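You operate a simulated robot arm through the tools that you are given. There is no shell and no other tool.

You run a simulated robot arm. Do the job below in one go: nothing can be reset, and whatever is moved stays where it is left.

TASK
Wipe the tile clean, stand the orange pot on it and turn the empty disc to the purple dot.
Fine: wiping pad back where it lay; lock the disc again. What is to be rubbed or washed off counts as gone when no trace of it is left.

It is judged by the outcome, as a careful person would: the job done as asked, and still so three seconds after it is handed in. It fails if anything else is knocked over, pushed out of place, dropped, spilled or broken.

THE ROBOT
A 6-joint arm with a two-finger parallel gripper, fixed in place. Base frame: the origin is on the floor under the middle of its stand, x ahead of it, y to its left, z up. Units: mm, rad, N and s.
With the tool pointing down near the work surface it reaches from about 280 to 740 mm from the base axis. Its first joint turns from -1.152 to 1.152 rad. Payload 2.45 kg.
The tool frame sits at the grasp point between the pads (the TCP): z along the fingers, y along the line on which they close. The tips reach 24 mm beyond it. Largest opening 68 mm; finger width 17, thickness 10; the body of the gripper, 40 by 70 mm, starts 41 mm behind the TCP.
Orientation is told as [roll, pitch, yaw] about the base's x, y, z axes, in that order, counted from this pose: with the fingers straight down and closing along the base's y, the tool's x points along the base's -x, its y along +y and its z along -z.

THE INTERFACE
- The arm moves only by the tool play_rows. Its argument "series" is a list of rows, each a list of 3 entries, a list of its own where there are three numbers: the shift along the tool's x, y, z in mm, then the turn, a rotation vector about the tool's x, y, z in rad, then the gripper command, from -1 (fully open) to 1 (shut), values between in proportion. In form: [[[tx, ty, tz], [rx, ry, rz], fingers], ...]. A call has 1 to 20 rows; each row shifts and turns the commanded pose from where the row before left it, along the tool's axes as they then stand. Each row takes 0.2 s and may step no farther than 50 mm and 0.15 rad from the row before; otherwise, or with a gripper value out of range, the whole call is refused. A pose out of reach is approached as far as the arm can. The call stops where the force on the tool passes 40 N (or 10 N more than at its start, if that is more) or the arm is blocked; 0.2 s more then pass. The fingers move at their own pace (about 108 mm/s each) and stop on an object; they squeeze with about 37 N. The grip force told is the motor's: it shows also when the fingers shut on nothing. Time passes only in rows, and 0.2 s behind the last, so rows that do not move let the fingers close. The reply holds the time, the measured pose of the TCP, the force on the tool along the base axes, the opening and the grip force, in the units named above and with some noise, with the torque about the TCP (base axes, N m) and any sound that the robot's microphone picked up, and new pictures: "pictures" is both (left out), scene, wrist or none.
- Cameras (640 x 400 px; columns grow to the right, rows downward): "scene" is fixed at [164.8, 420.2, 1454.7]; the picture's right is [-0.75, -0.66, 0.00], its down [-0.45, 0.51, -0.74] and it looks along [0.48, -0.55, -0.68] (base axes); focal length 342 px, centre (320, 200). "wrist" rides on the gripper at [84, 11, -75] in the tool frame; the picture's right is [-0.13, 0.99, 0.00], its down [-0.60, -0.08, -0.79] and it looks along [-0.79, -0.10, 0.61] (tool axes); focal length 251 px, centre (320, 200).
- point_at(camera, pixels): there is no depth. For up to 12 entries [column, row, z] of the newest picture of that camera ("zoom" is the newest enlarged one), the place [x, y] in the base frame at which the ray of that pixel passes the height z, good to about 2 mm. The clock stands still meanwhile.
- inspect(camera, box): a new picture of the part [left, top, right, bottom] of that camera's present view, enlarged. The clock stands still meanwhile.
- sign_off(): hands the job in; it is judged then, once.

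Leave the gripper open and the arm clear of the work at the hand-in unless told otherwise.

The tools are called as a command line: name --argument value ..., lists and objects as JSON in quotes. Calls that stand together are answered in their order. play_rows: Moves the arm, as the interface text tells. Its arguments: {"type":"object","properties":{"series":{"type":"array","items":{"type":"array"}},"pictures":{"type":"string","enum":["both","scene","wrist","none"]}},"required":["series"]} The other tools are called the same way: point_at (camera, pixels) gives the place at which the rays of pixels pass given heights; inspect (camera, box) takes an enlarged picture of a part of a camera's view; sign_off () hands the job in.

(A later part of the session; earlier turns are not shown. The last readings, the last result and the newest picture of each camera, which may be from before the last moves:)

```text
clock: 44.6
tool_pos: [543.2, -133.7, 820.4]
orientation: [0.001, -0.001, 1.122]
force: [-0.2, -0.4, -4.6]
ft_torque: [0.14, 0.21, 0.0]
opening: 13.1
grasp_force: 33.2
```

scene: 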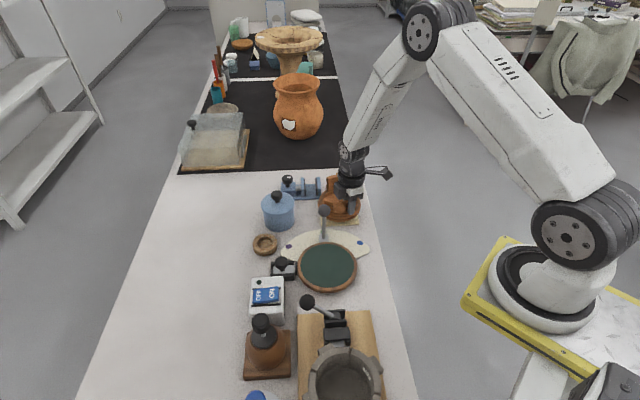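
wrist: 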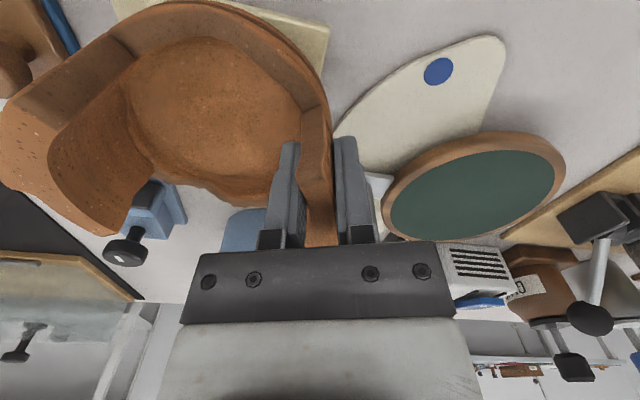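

play_rows --series '[[[0, 0, 1.5], [0, 0, 0], 1], [[0, 0, 0], [0, 0, 0], 1]]' --pictures "none"

play_rows --series '[[[0, 0, 1.2], [0, 0, 0], 1], [[0, 0, 0], [0, 0, 0], 1]]' --pictures "none"

play_rows --series '[[[0, 0, 1.2], [0, 0, 0], 1], [[0, 0, 0], [0, 0, 0], 1]]'

inspect --camera "scene" --box '[300, 165, 380, 235]'

```text
clock: 45.2
tool_pos: [543.4, -132.9, 819.8]
orientation: [-0.001, 0.001, 1.121]
force: [-0.4, -0.3, -5.0]
ft_torque: [0.12, 0.25, 0.02]
opening: 13.4
grasp_force: 33.4
```

```text
clock: 45.8
tool_pos: [543.1, -133.8, 816.8]
orientation: [0.001, 0.001, 1.121]
force: [0.2, -0.2, -4.1]
ft_torque: [0.09, 0.23, 0.0]
opening: 13.2
grasp_force: 33.4
```

```text
clock: 46.4
tool_pos: [543.7, -133.7, 816.5]
orientation: [-0.001, 0.0, 1.12]
force: [0.7, -0.7, -4.6]
ft_torque: [0.14, 0.25, -0.01]
opening: 13.2
grasp_force: 33.2
```

scene: 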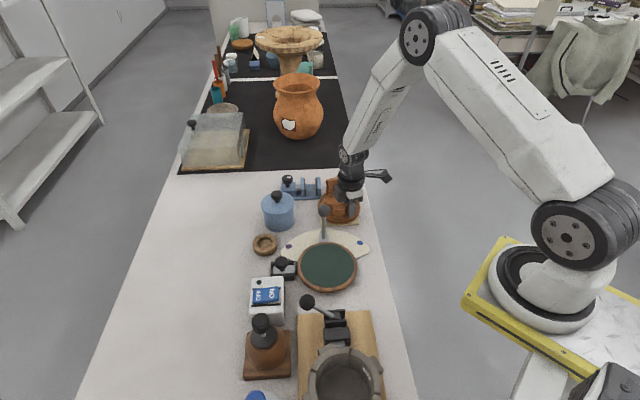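
wrist: 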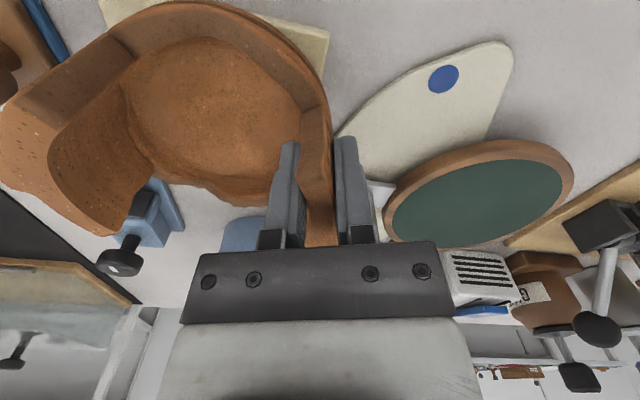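

```text
5.71 times, centred on (340, 200) of scene
```

zoom: 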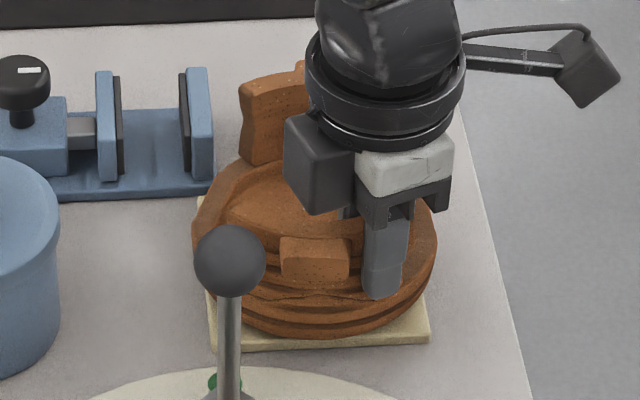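

Still hanging free and very close now. I'm continuing in about 1 mm steps.

play_rows --series '[[[0, 0, 1.2], [0, 0, 0], 1], [[0, 0, 0], [0, 0, 0], 1]]' --pictures "none"

play_rows --series '[[[0, 0, 1.2], [0, 0, 0], 1], [[0, 0, 0], [0, 0, 0], 1]]' --pictures "none"

play_rows --series '[[[0, 0, 1.2], [0, 0, 0], 1], [[0, 0, 0], [0, 0, 0], 1]]' --pictures "none"

```text
clock: 47.0
tool_pos: [544.5, -133.7, 815.0]
orientation: [0.001, 0.001, 1.121]
force: [0.8, -0.9, -4.1]
ft_torque: [0.08, 0.2, 0.0]
opening: 13.1
grasp_force: 33.4
```

```text
clock: 47.6
tool_pos: [543.1, -133.8, 814.5]
orientation: [-0.001, 0.0, 1.121]
force: [0.1, -0.5, -4.5]
ft_torque: [0.1, 0.22, 0.01]
opening: 13.3
grasp_force: 32.9
```

```text
clock: 48.2
tool_pos: [543.3, -134.4, 813.3]
orientation: [0.001, 0.0, 1.12]
force: [0.4, 0.0, -4.6]
ft_torque: [0.07, 0.21, 0.03]
opening: 13.3
grasp_force: 33.0
```

play_rows --series '[[[0, 0, 1.2], [0, 0, 0], 1], [[0, 0, 0], [0, 0, 0], 1]]' --pictures "none"

play_rows --series '[[[0, 0, 1.2], [0, 0, 0], 1], [[0, 0, 0], [0, 0, 0], 1]]'

inspect --camera "scene" --box '[300, 165, 380, 235]'

```text
clock: 48.8
tool_pos: [544.1, -134.6, 813.6]
orientation: [0.001, 0.001, 1.12]
force: [-0.3, -0.7, -2.4]
ft_torque: [-0.01, 0.09, -0.06]
opening: 13.2
grasp_force: 33.0
```

```text
clock: 49.4
tool_pos: [542.8, -134.0, 812.0]
orientation: [-0.001, 0.001, 1.121]
force: [-4.1, 1.0, 8.5]
ft_torque: [-0.21, -0.86, -0.04]
opening: 13.2
grasp_force: 32.9
```

scene: 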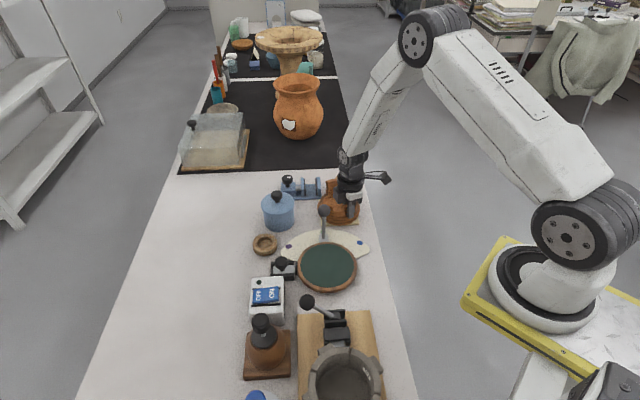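
wrist: 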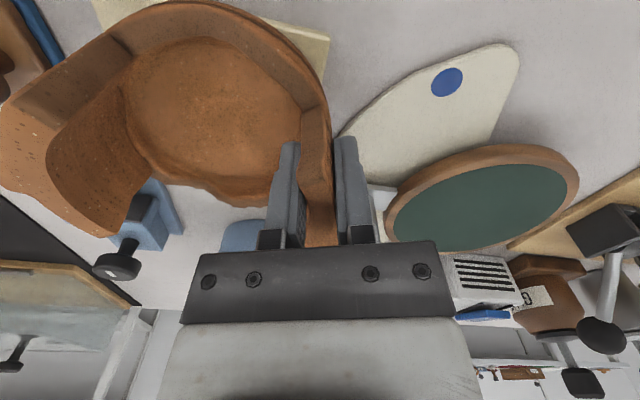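

```text
5.71 times, centred on (340, 200) of scene
```

zoom: 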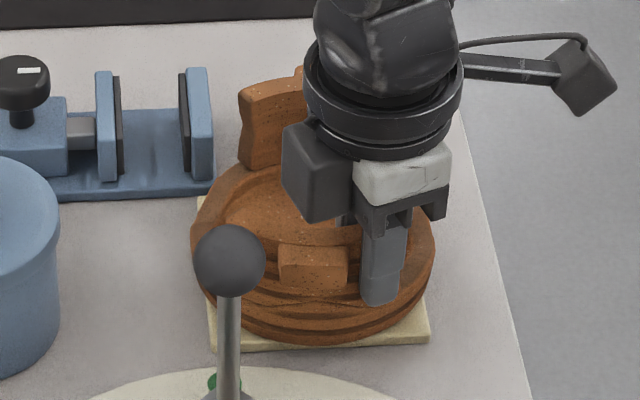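

The pot is standing on the tile (+8.5 N, torque reversed). I'll ease up 0.5 mm, open the fingers, then rise straight up.

play_rows --series '[[[0, 0, -0.5], [0, 0, 0], 1], [[0, 0, 0], [0, 0, 0], 0.3], [[0, 0, 0], [0, 0, 0], -0.3], [[0, 0, 0], [0, 0, 0], -0.5], [[0, 0, 0], [0, 0, 0], -0.5]]'

inspect --camera "scene" --box '[300, 165, 380, 235]'

```text
clock: 50.6
tool_pos: [541.9, -132.9, 811.4]
orientation: [-0.001, -0.001, 1.121]
force: [0.1, -1.2, 0.1]
ft_torque: [0.03, 0.0, 0.01]
opening: 50.6
grasp_force: 0.2
```

scene: 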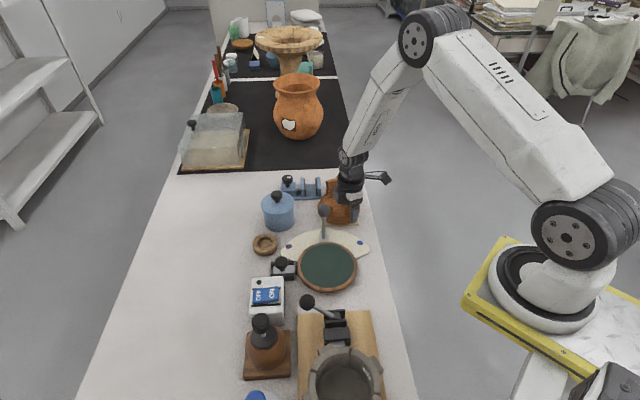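
wrist: 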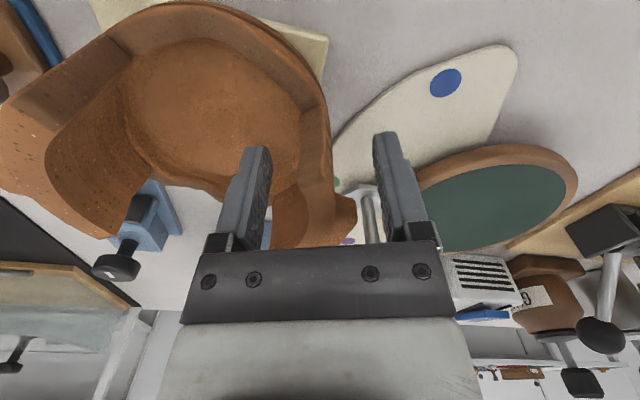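

```text
5.71 times, centred on (340, 200) of scene
```

zoom: 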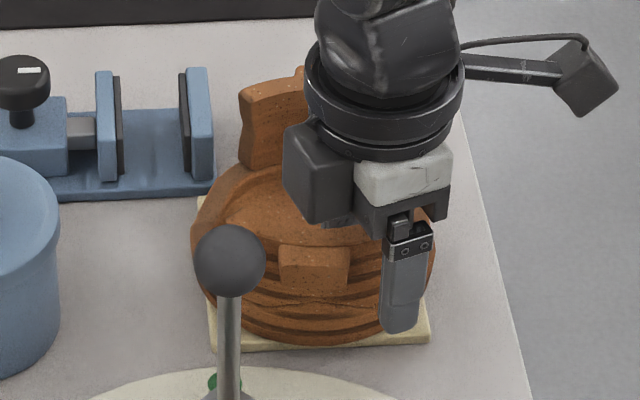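

Released cleanly and the pot stands still. Now I'll rise straight up out of it.

play_rows --series '[[[0, 0, -10], [0, 0, 0], -0.5], [[0, 0, -20], [0, 0, 0], -0.5], [[0, 0, -25], [0, 0, 0], -0.5], [[0, 0, -30], [0, 0, 0], -0.5], [[0, 0, -30], [0, 0, 0], -1], [[0, 0, -25], [0, 0, 0], -1], [[0, 0, 0], [0, 0, 0], -1]]'

inspect --camera "scene" --box '[260, 165, 380, 295]'

inspect --camera "wrist" --box '[50, 0, 640, 250]'

```text
clock: 52.2
tool_pos: [543.4, -132.3, 951.2]
orientation: [0.0, 0.0, 1.119]
force: [0.1, 0.5, -0.1]
ft_torque: [-0.02, 0.01, 0.0]
opening: 68.1
grasp_force: 0.1
```

scene: 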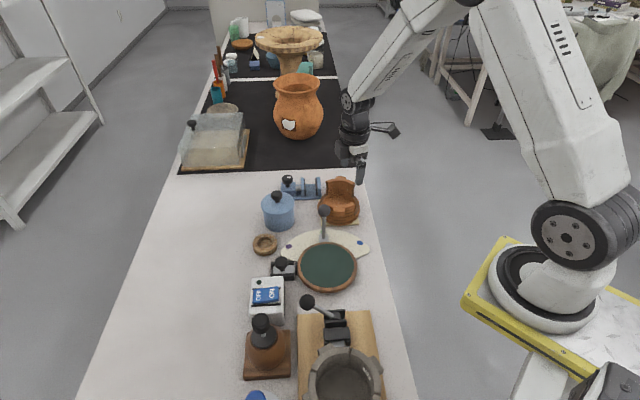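
wrist: 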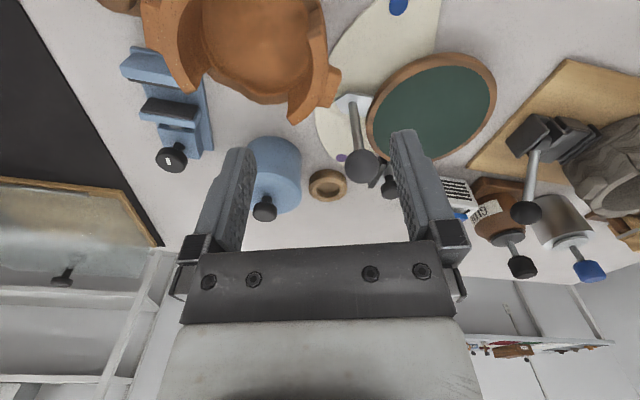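

```text
3.08 times, centred on (320, 230) of scene
```

zoom: 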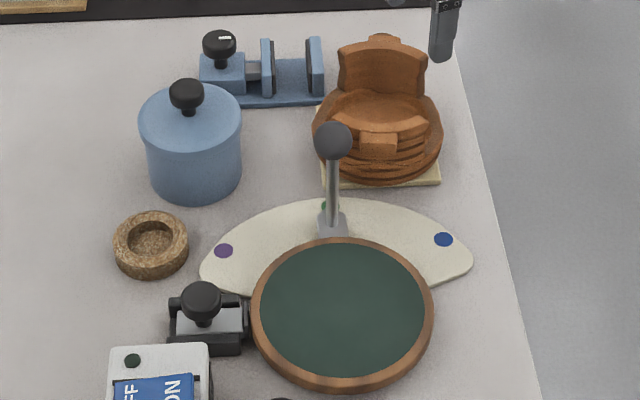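

```text
1.08 times, centred on (345, 125) of wrist (not enlarged: the box is as wide or as high as the picture)
```

zoom: 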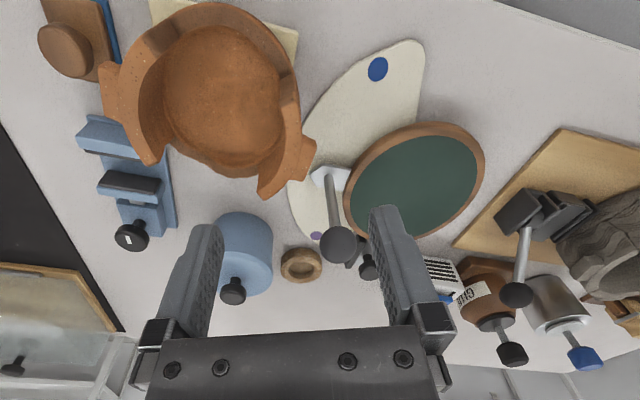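

The pot stands on the tile with nothing else disturbed. Next comes the disc: I'll locate the disc centre, the lever ball and the lock knob again from both cameras.

point_at --camera "wrist" --pixels '[[433, 109.3, 765], [433, 109.3, 772], [362, 166, 845], [362, 166, 852], [391, 187, 780], [391, 187, 790], [342, 158, 745]]'

point_at --camera "scene" --pixels '[[327.1, 265.7, 765], [327.1, 265.7, 772], [324, 210, 845], [324, 210, 852], [281.5, 262.5, 775], [281.5, 262.5, 782], [288.5, 246.5, 745], [323, 237, 745], [360, 243, 745]]'

inspect --camera "scene" --box '[265, 245, 315, 290]'

inspect --camera "scene" --box '[300, 200, 345, 250]'

```text
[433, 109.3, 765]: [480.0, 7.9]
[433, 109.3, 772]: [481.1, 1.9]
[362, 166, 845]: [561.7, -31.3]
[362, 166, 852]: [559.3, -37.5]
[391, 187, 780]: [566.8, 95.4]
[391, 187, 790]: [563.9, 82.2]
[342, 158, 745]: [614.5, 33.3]
```

```text
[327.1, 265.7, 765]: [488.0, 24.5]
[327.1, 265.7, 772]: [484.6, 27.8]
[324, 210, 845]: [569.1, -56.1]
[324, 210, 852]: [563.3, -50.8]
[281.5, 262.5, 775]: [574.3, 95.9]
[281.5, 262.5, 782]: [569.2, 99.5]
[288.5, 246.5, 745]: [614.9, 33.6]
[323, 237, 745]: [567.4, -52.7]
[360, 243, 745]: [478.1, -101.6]
```

```text
8.89 times, centred on (290, 268) of scene
```

zoom: 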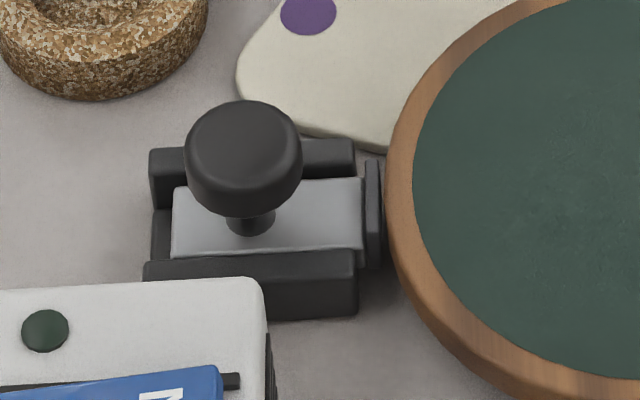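

```text
8.00 times, centred on (322, 225) of scene
```

zoom: 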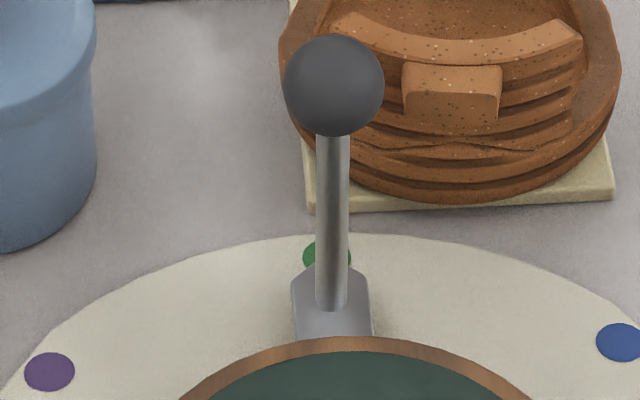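

The disc centre is confirmed at about (488,24), and the lever ball at about (565,-51,850) points at green. Purple is at +4.3°, so the disc needs about +49° counter-clockwise. I'll check the clearances around the lock knob (rails and switch box) before gripping it.

point_at --camera "scene" --pixels '[[282.7, 277.3, 780], [282.7, 277.3, 790], [282.7, 277.3, 800], [282.7, 277.3, 810], [250.5, 279, 790], [250.5, 279, 800], [271, 275, 755], [271, 275, 765], [294.5, 275.5, 755], [294.5, 264.5, 755]]'

inspect --camera "wrist" --box '[360, 140, 500, 230]'

```text
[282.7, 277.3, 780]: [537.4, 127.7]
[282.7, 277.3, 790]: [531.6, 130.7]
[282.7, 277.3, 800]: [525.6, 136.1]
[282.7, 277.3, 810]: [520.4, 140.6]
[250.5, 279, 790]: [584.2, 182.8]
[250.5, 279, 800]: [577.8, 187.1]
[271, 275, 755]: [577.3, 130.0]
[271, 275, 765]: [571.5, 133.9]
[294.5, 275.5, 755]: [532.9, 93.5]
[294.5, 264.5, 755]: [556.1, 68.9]
```

```text
4.44 times, centred on (430, 185) of wrist
```

zoom: 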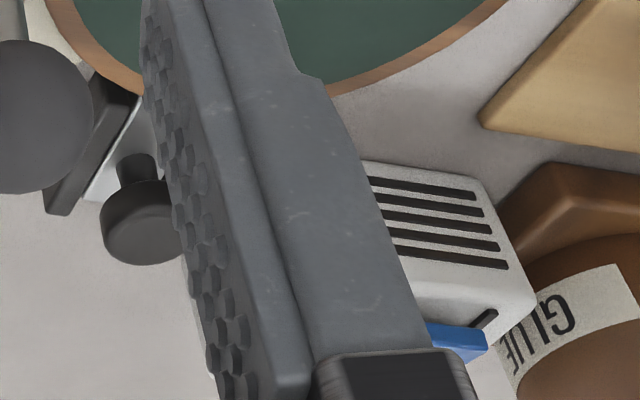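

The switch-box corner is about 50 mm from the knob, so I'll straddle the knob sideways (yaw 45°) with the gripper opened only to about 50 mm. First I'll move above it and look.

play_rows --series '[[[0, 0, 0], [0, 0, 0.11], -1], [[0, 0, 0], [0, 0, 0.11], -1], [[0, 0, 0], [0, 0, 0.115], -1], [[-30.35, 24.75, 0], [0, 0, 0], -0.5], [[-30.35, 24.75, 0], [0, 0, 0], -0.5], [[-30.35, 24.75, 0], [0, 0, 0], -0.5], [[-30.35, 24.75, 0], [0, 0, 0], -0.5], [[-30.35, 24.75, 0], [0, 0, 0], -0.5], [[-30.35, 24.75, 0], [0, 0, 0], -0.5], [[0, 0, 30], [0, 0, 0], -0.5], [[0, 0, 30], [0, 0, 0], -0.5], [[0, 0, 25], [0, 0, 0], -0.5], [[0, 0, 0], [0, 0, 0], -0.5]]'

inspect --camera "wrist" --box '[220, 40, 440, 180]'

inspect --camera "scene" --box '[255, 225, 335, 295]'

```text
clock: 55.0
tool_pos: [568.2, 102.2, 865.3]
orientation: [0.0, 0.001, 0.787]
force: [-0.4, -1.1, 1.0]
ft_torque: [0.0, -0.01, -0.03]
opening: 50.9
grasp_force: 0.1
```

scene: 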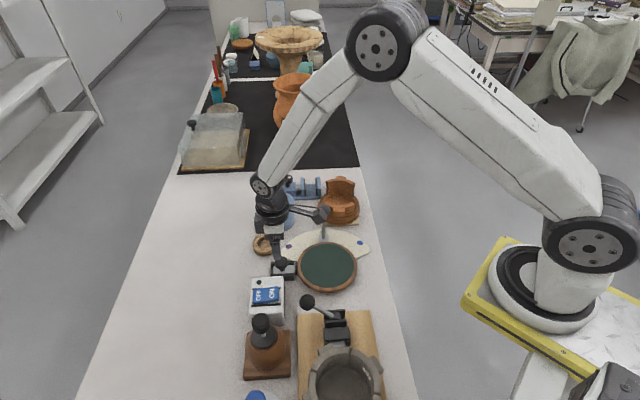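
wrist: 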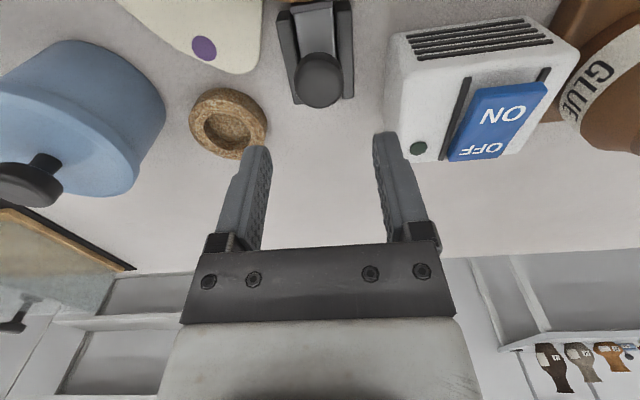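

```text
2.86 times, centred on (330, 110) of wrist
```

zoom: 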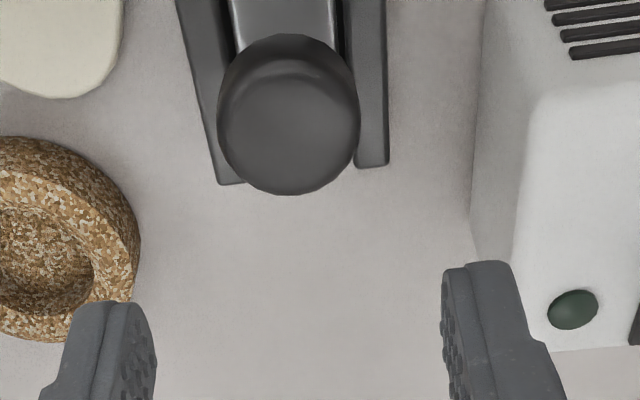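

```text
5.71 times, centred on (295, 260) of scene
```

zoom: 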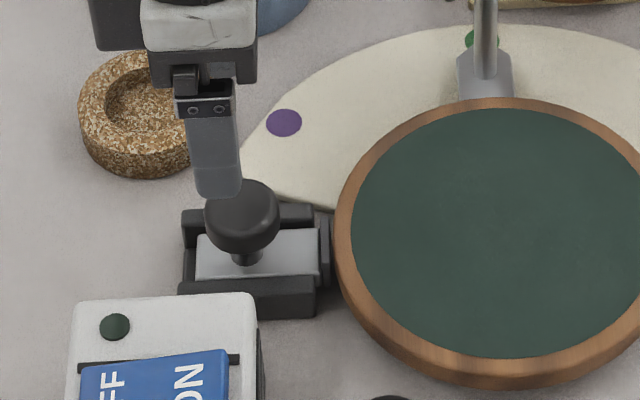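

I'll measure the knob's exact position and the lateral distance of the switch box from this view.

point_at --camera "wrist" --pixels '[[318.8, 82, 785], [318.8, 82, 790], [318.8, 82, 780], [382.4, 110, 742], [384, 75, 742], [401.7, 110, 795], [401.7, 110, 805], [405, 78, 795], [340, 95, 760], [301, 104, 760]]'

point_at --camera "scene" --pixels '[[282, 261, 785], [282, 261, 790], [282, 261, 780]]'

```text
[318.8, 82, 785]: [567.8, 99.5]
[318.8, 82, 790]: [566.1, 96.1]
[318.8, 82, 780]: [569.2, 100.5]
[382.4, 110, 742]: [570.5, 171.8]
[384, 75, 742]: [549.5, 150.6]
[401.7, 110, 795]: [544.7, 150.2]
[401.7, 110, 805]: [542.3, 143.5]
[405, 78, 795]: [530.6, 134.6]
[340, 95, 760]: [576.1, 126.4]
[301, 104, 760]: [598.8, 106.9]
```

```text
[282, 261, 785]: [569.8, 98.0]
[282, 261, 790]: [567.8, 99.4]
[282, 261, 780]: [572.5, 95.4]
```

The knob top centre is about (568,98.5,787) and the box side is 50 mm away laterally, so it's clear. I'm descending to straddle the knob at z≈792.

play_rows --series '[[[0, -1.3, 20], [0, 0, 0], -0.65], [[0, 0, 20], [0, 0, 0], -0.65], [[0, 0, 20], [0, 0, 0], -0.65], [[0, 0, 10], [0, 0, 0], -0.65], [[0, 0, 4], [0, 0, 0], -0.65], [[0, 0, 0], [0, 0, 0], -0.65]]'

inspect --camera "scene" --box '[255, 225, 335, 295]'

```text
clock: 56.4
tool_pos: [566.6, 101.5, 791.3]
orientation: [0.001, 0.0, 0.785]
force: [0.4, -0.1, -0.5]
ft_torque: [-0.01, -0.01, 0.05]
opening: 56.2
grasp_force: 0.1
```

scene: 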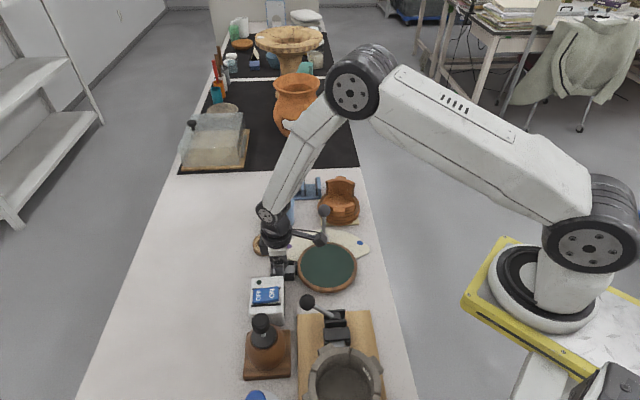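
wrist: 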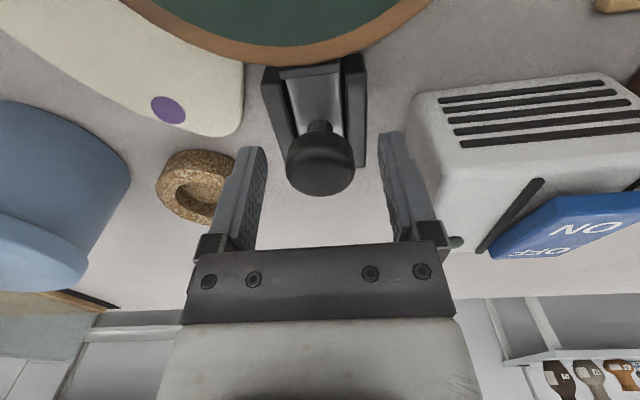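

```text
5.71 times, centred on (295, 260) of scene
```

zoom: 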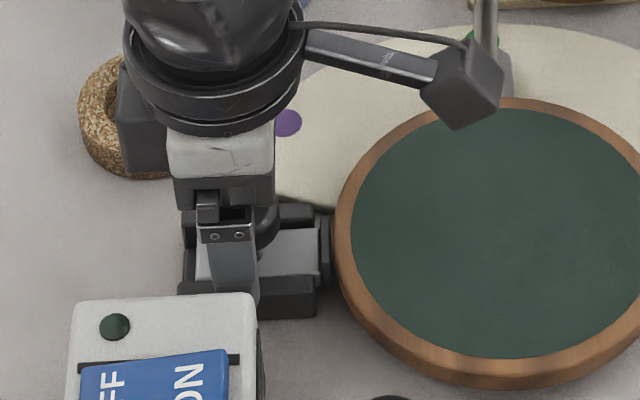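

The knob is nicely centred between the fingers (wrist 320,160). I'm closing on it.

play_rows --series '[[[0, 0, 0], [0, 0, 0], 0.3], [[0, 0, 0], [0, 0, 0], 1], [[0, 0, 0], [0, 0, 0], 1]]'

inspect --camera "wrist" --box '[220, 0, 420, 200]'

```text
clock: 57.2
tool_pos: [567.7, 101.6, 790.7]
orientation: [0.0, 0.001, 0.784]
force: [-1.4, 5.3, -1.9]
ft_torque: [0.14, -0.04, 0.03]
opening: 31.5
grasp_force: 44.8
```

scene: 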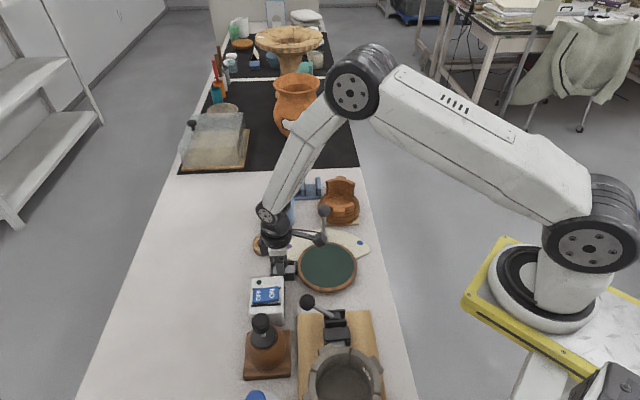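
wrist: 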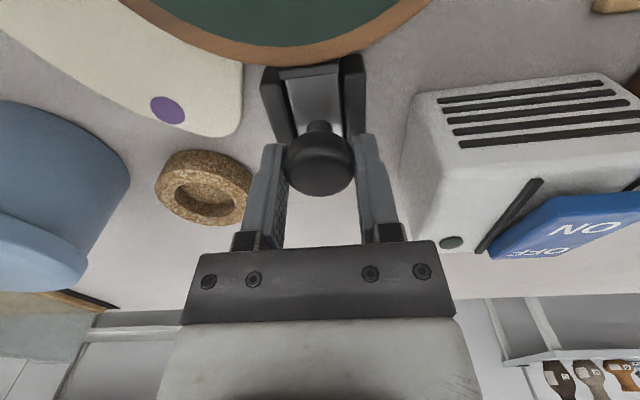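

```text
2.00 times, centred on (320, 100) of wrist
```

zoom: 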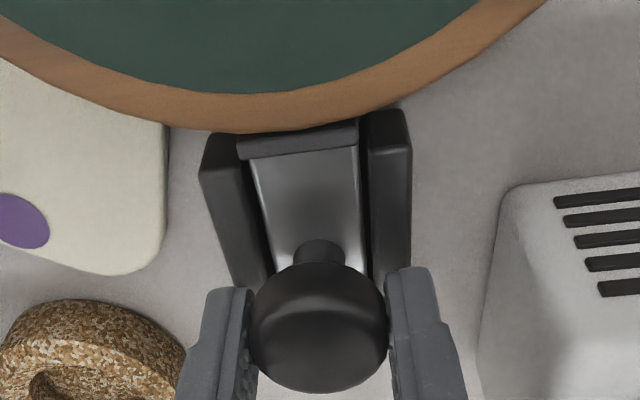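

I've gripped the knob (31.5 mm). The dark shoe at the bolt's end sits against the disc rim. I'll pull the bolt outward, away from the disc, a few mm and read the force.

play_rows --series '[[[-2, 0, 0], [0, 0, 0], 1], [[-2, 0, 0], [0, 0, 0], 1], [[0, 0, 0], [0, 0, 0], 1]]' --pictures "wrist"

inspect --camera "wrist" --box '[220, 0, 420, 200]'

```text
clock: 58.0
tool_pos: [569.3, 103.8, 790.3]
orientation: [-0.001, 0.002, 0.782]
force: [-2.6, 1.4, -3.5]
ft_torque: [0.14, -0.14, -0.04]
opening: 31.3
grasp_force: 44.3
```

wrist: 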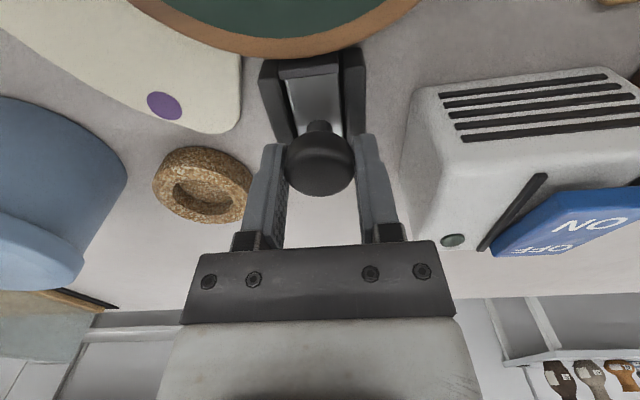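

```text
2.00 times, centred on (320, 100) of wrist
```

zoom: 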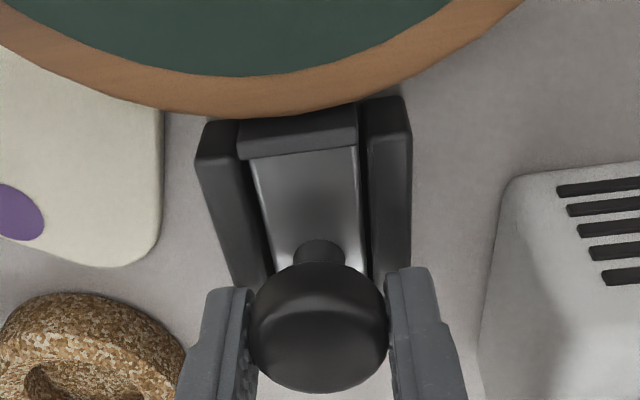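

The bolt slides with small force and the shoe is backing off the rim. I'll continue outward to find the end of travel.

play_rows --series '[[[-2, 0, 0], [0, 0, 0], 1], [[-2, 0, 0], [0, 0, 0], 1], [[-2, 0, 0], [0, 0, 0], 1], [[0, 0, 0], [0, 0, 0], 1]]' --pictures "none"

play_rows --series '[[[-2, 0, 0], [0, 0, 0], 1], [[-2, 0, 0], [0, 0, 0], 1], [[0, 0, 0], [0, 0, 0], 1]]' --pictures "wrist"

inspect --camera "wrist" --box '[220, 0, 420, 200]'

```text
clock: 59.0
tool_pos: [573.5, 106.4, 791.8]
orientation: [0.001, 0.002, 0.785]
force: [-4.7, 3.4, -14.0]
ft_torque: [-0.02, 0.14, -0.1]
opening: 31.5
grasp_force: 44.3
```

```text
clock: 59.8
tool_pos: [577.3, 108.7, 791.4]
orientation: [0.002, 0.002, 0.785]
force: [-6.2, 6.8, -22.7]
ft_torque: [0.33, -0.24, 0.0]
opening: 31.2
grasp_force: 44.8
```

wrist: 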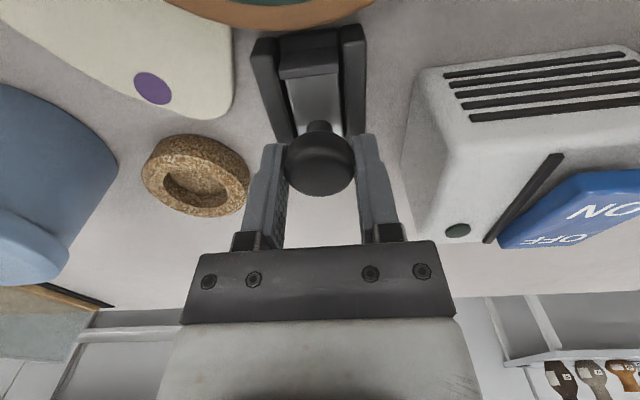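

```text
2.00 times, centred on (320, 100) of wrist
```

zoom: 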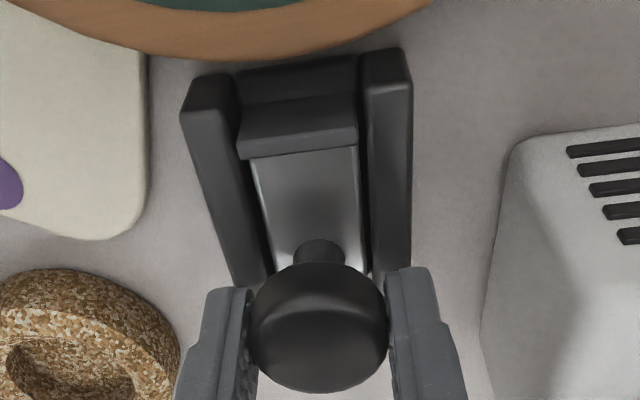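

The bolt has moved about 14 mm and the shoe is clearly off the disc. There's about 20 N of vertical load, so I'll ease down 1 mm and pull a little more to find the stop.

play_rows --series '[[[0, 0, 1], [0, 0, 0], 1], [[-2, 0, 0], [0, 0, 0], 1], [[0, 0, 0], [0, 0, 0], 1]]' --pictures "none"

play_rows --series '[[[-2, 0, 0.3], [0, 0, 0], 1], [[0, 0, 0], [0, 0, 0], 1]]' --pictures "wrist"

inspect --camera "wrist" --box '[220, 0, 420, 200]'

```text
clock: 60.6
tool_pos: [579.3, 112.3, 790.3]
orientation: [0.001, -0.001, 0.785]
force: [-14.8, 16.0, 6.1]
ft_torque: [-0.6, 1.19, -0.03]
opening: 31.2
grasp_force: 44.1
```

```text
clock: 61.2
tool_pos: [578.7, 112.9, 792.4]
orientation: [0.0, 0.0, 0.785]
force: [-23.9, 7.8, 23.5]
ft_torque: [0.53, -0.1, 0.15]
opening: 31.2
grasp_force: 44.4
```

wrist: 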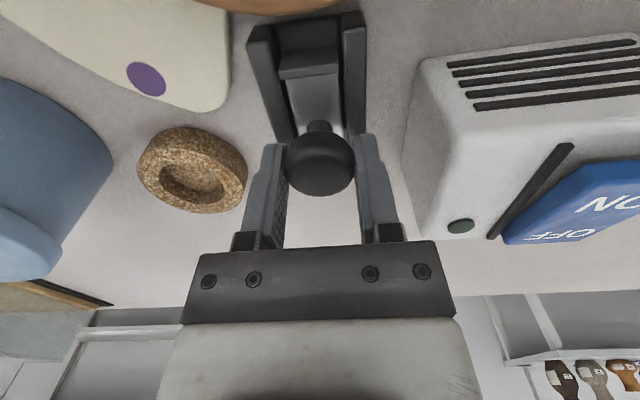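

```text
2.00 times, centred on (320, 100) of wrist
```

zoom: 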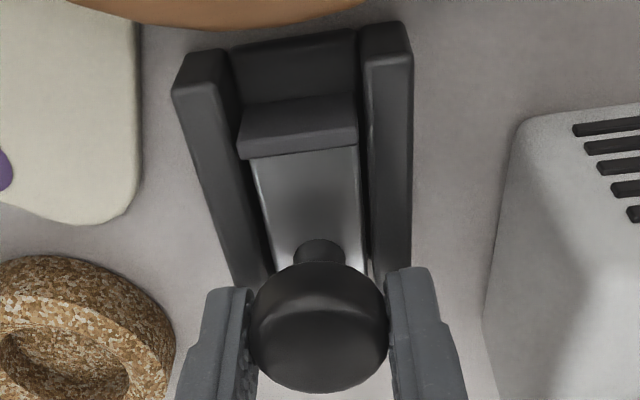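

The bolt is fully out: resistance appears at about 17 mm and the shoe is well clear of the rim. I'll open the fingers and rise.

play_rows --series '[[[0.5, 0.5, 0], [0, 0, 0], 1], [[0, 0, 0], [0, 0, 0], -0.6], [[0, 0, 0], [0, 0, 0], -0.65], [[0, 0, -15], [0, 0, 0], -0.65], [[0, 0, -30], [0, 0, 0], -0.65], [[0, 0, -40], [0, 0, 0], -0.65], [[0, 0, 0], [0, 0, 0], -0.65]]'

inspect --camera "scene" --box '[255, 200, 345, 295]'

inspect --camera "wrist" --box '[220, 0, 440, 180]'

```text
clock: 62.8
tool_pos: [580.4, 112.3, 875.4]
orientation: [-0.001, 0.0, 0.787]
force: [0.0, -0.2, -0.4]
ft_torque: [0.02, -0.01, 0.02]
opening: 56.2
grasp_force: 0.1
```

scene: 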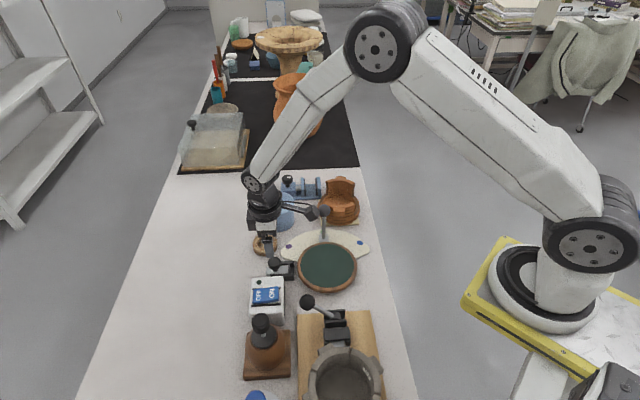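
wrist: 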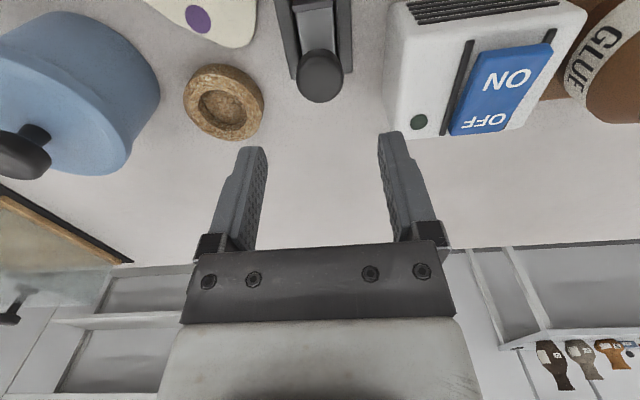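

```text
4.21 times, centred on (300, 248) of scene
```

zoom: 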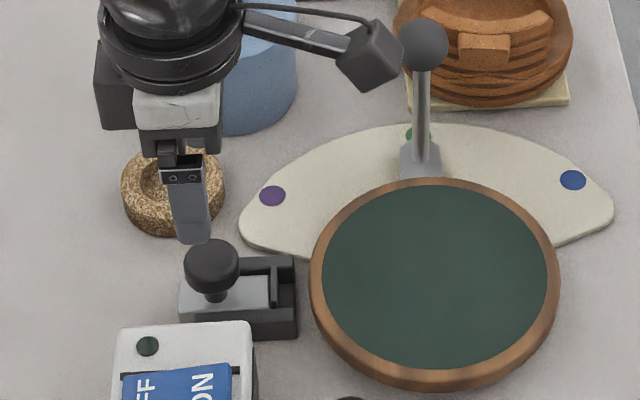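

```text
2.22 times, centred on (330, 90) of wrist
```

zoom: 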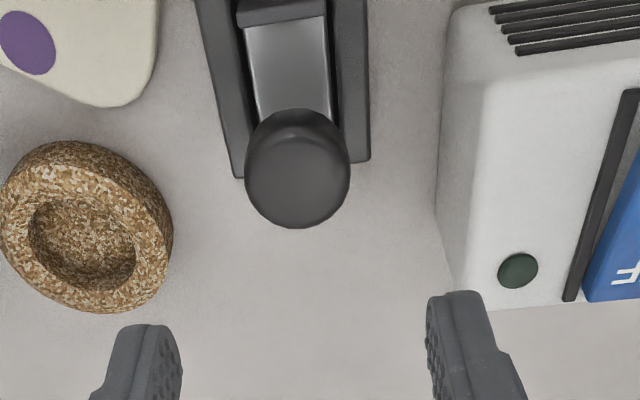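

The bolt is fully retracted and the disc is free. Next is the lever: ball about 31 mm across at (565,-51,850). I'll move above it with the closing axis along the swing direction, to cage the ball loosely between the fingers and guide it round.

play_rows --series '[[[0, 0, -45], [0, 0, 0], -1], [[31.5, -26.15, 0], [0, 0, 0], -1], [[31.5, -26.15, 0], [0, 0, 0], -1], [[31.5, -26.15, 0], [0, 0, 0], -1], [[31.4, -26.15, 0], [0, 0, 0], -1], [[0, 0, 0], [0, 0, 0.1412], -1], [[0, 0, 0], [0, 0, 0.1412], -1], [[0, 0, 0], [0, 0, 0.1412], -1], [[0, 0, 0], [0, 0, 0.1412], -1], [[0, 0, 0], [0, 0, 0.1412], -1], [[0, 0, 0], [0, 0, 0.1412], -1], [[0, 0, 0], [0, 0, 0.1412], -1], [[0, 0, 0], [0, 0, 0.1412], -1], [[0, 0, 0], [0, 0, 0.1412], -1], [[0, 0, 0], [0, 0, 0.1412], -1], [[0, 0, 0], [0, 0, 0.1412], -1], [[0, 0, 0], [0, 0, 0], -1]]'

inspect --camera "wrist" --box '[200, 0, 460, 200]'

inspect --camera "scene" --box '[270, 170, 370, 270]'

```text
clock: 66.4
tool_pos: [564.4, -50.0, 922.8]
orientation: [0.0, 0.0, -0.77]
force: [0.4, 0.5, 0.6]
ft_torque: [-0.03, -0.02, -0.03]
opening: 68.0
grasp_force: 0.0
```

scene: 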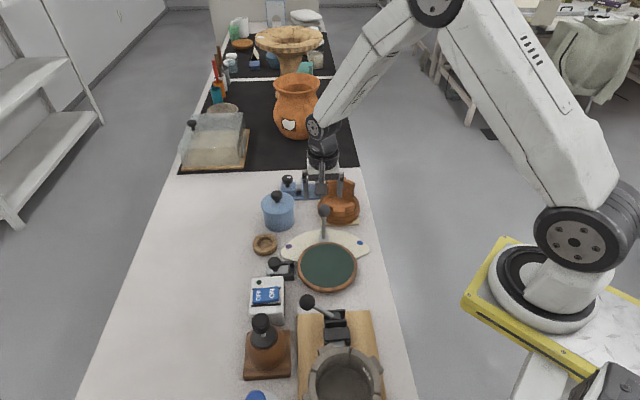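
wrist: 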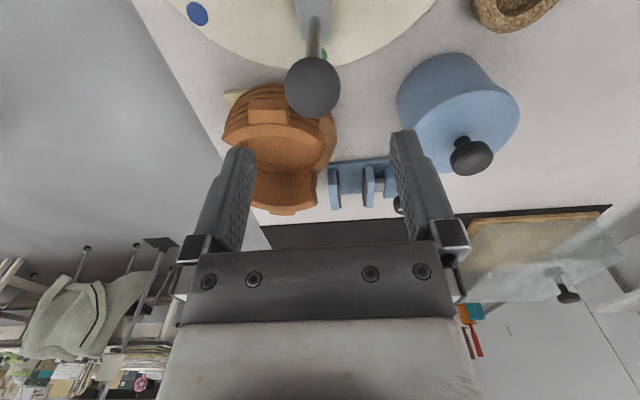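

```text
2.00 times, centred on (330, 100) of wrist
```

zoom: 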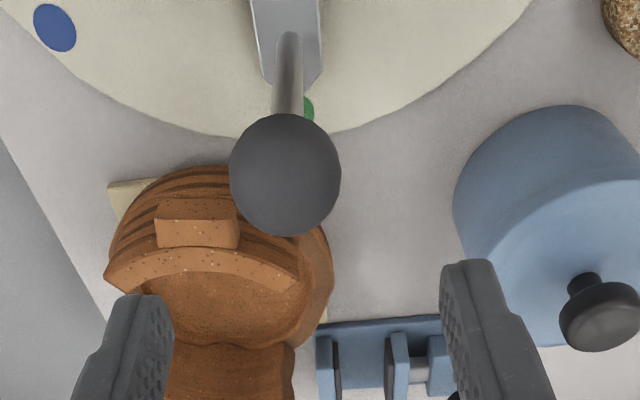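

```text
4.00 times, centred on (320, 220) of scene
```

zoom: 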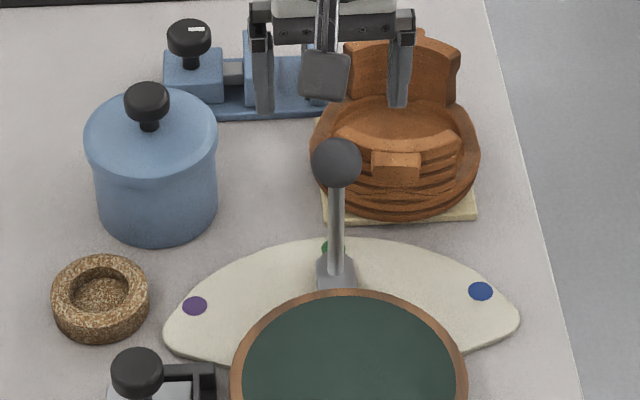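

point_at --camera "wrist" --pixels '[[313, 87.5, 845], [313, 87.5, 850], [313, 87.5, 855], [309, 12, 765], [327, 54, 745]]'

point_at --camera "scene" --pixels '[[324, 210.5, 845], [324, 210.5, 850], [324, 210.5, 855]]'

```text
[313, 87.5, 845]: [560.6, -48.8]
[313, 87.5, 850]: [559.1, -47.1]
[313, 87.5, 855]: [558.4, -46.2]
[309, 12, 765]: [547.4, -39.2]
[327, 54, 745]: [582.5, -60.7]
```

```text
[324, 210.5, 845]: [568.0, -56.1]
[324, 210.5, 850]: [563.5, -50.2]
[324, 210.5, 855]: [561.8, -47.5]
```

The ball is at about (561,-48,853). I'll shift 5 mm inward and lower the open fingers around it.

play_rows --series '[[[5, -0.4, 10], [0, 0, 0], -0.65], [[0, 0, 20], [0, 0, 0], -0.65], [[0, 0, 20], [0, 0, 0], -0.65], [[0, 0, 15], [0, 0, 0], -0.65], [[0, 0, 4], [0, 0, 0], -0.65], [[0, 0, 0], [0, 0, 0], -0.65]]'

inspect --camera "wrist" --box '[200, 60, 440, 240]'

inspect --camera "scene" --box '[280, 180, 370, 270]'

```text
clock: 67.8
tool_pos: [561.1, -47.4, 850.7]
orientation: [-0.001, 0.0, -0.769]
force: [-0.4, 0.9, 0.5]
ft_torque: [-0.03, 0.0, 0.0]
opening: 56.1
grasp_force: 0.0
```

scene: 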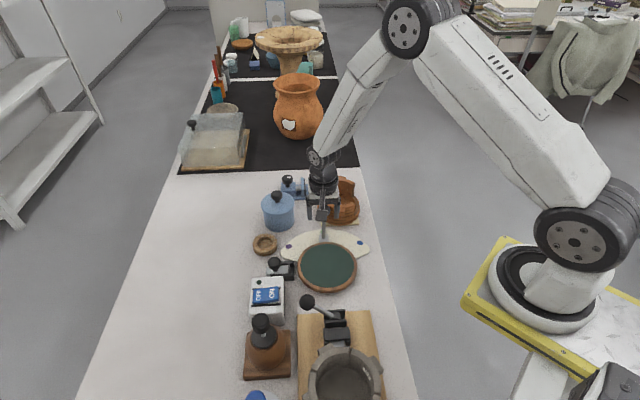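
wrist: 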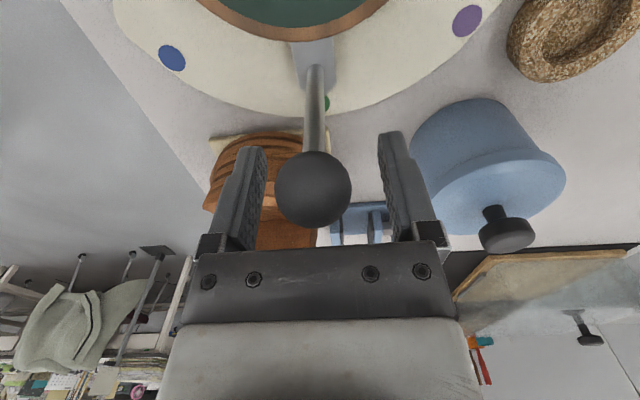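

```text
2.22 times, centred on (320, 150) of wrist
```

zoom: 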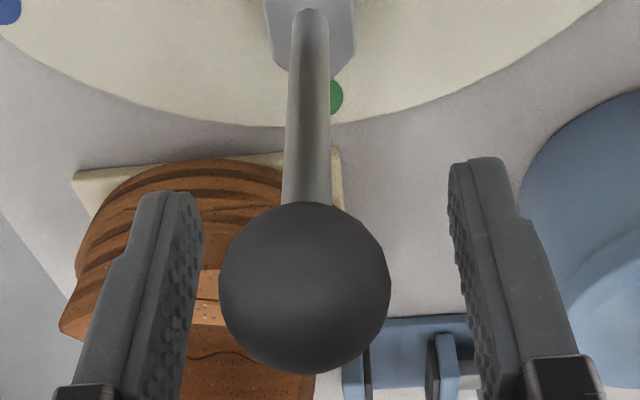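

```text
4.44 times, centred on (325, 225) of scene
```

zoom: 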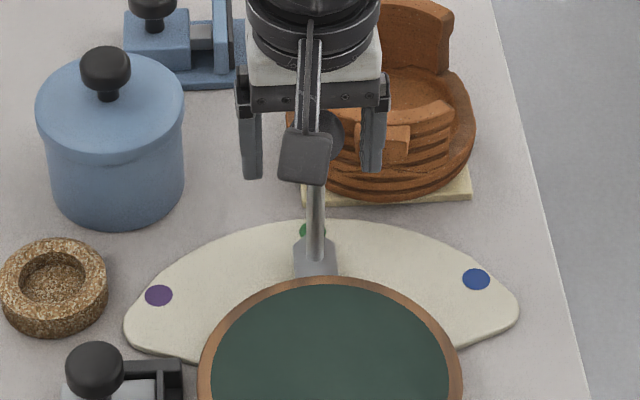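

The ball is caged, sitting 3 mm toward the trailing finger. I'll narrow the opening to 40 mm and re-centre.

play_rows --series '[[[0, -3, 0], [0, 0, 0], -0.4], [[0, 0, 0], [0, 0, 0], -0.176], [[0, 0, 0], [0, 0, 0], -0.176]]' --pictures "wrist"

```text
clock: 68.6
tool_pos: [558.7, -47.9, 851.2]
orientation: [0.001, -0.001, -0.768]
force: [0.1, 0.7, 0.9]
ft_torque: [-0.03, 0.01, -0.02]
opening: 40.2
grasp_force: 0.0
```

wrist: 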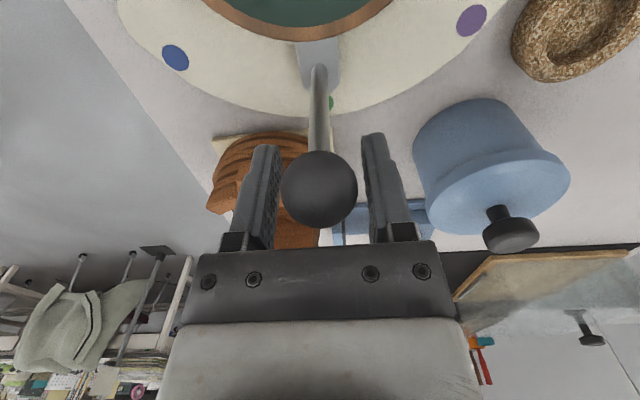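

The ball is centred in the cage. I'm starting the swing with a short test arc (about 11°), watching the force.

play_rows --series '[[[0.2, 6.66, 0], [0, 0, -0.065], -0.176], [[0.2, 6.66, 0], [0, 0, -0.065], -0.176], [[0.2, 6.66, 0], [0, 0, -0.065], -0.176], [[0, 0, 0], [0, 0, 0], -0.176]]'

```text
clock: 69.6
tool_pos: [571.5, -31.5, 851.1]
orientation: [0.0, 0.0, -0.573]
force: [-0.2, 0.1, -0.2]
ft_torque: [-0.01, -0.03, -0.01]
opening: 40.0
grasp_force: 0.0
```

scene: 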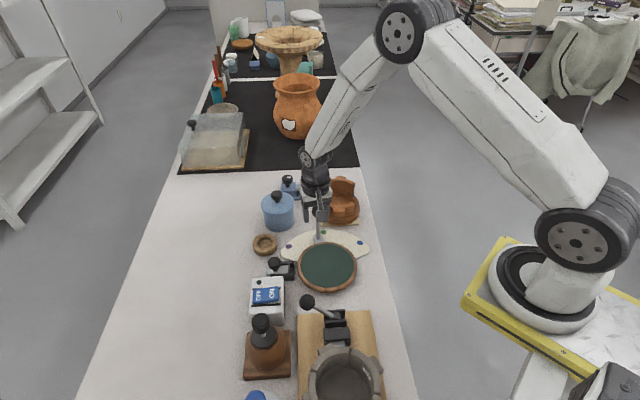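
wrist: 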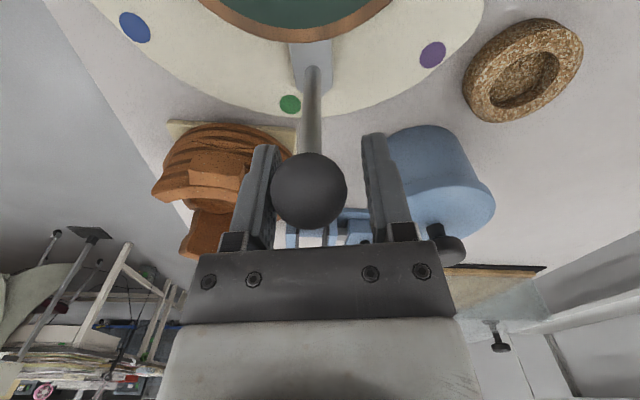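

The disc turns freely with the lever (the green dot is now uncovered). I'm continuing the arc.

play_rows --series '[[[0.2, 6.66, 0], [0, 0, -0.065], -0.176], [[0.2, 6.66, 0], [0, 0, -0.065], -0.176], [[0.2, 6.66, 0], [0, 0, -0.065], -0.176], [[0.2, 6.66, 0], [0, 0, -0.065], -0.176], [[0.2, 6.66, 0], [0, 0, -0.065], -0.176], [[0.2, 6.66, 0], [0, 0, -0.065], -0.176], [[0.2, 6.66, 0], [0, 0, -0.065], -0.176], [[0, 0, 0], [0, 0, 0], -0.176]]'

inspect --camera "scene" --box '[270, 200, 360, 290]'

```text
clock: 71.4
tool_pos: [586.8, 10.5, 851.8]
orientation: [0.0, 0.0, -0.117]
force: [-0.2, 0.4, 1.1]
ft_torque: [-0.02, 0.03, -0.01]
opening: 39.9
grasp_force: 0.0
```

scene: 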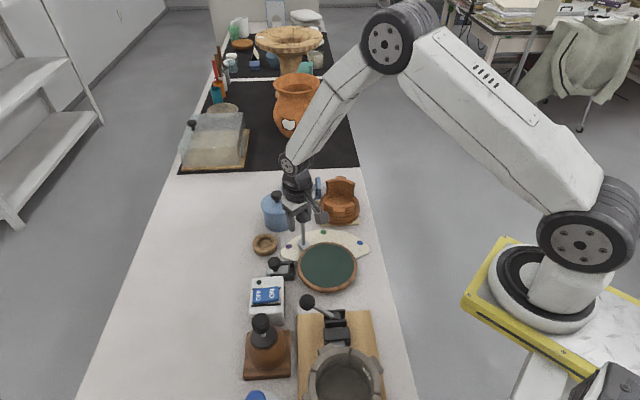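
wrist: 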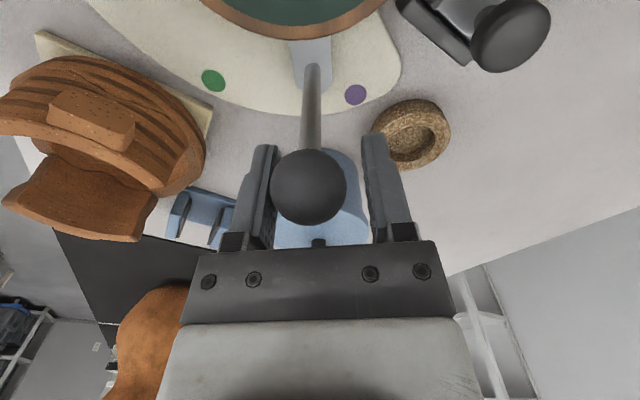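

```text
4.44 times, centred on (315, 245) of scene
```

zoom: 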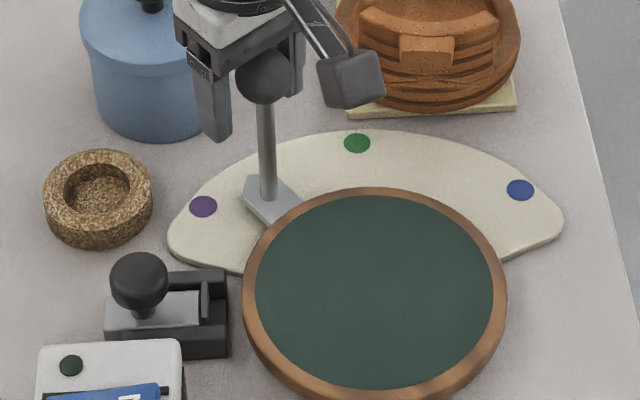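

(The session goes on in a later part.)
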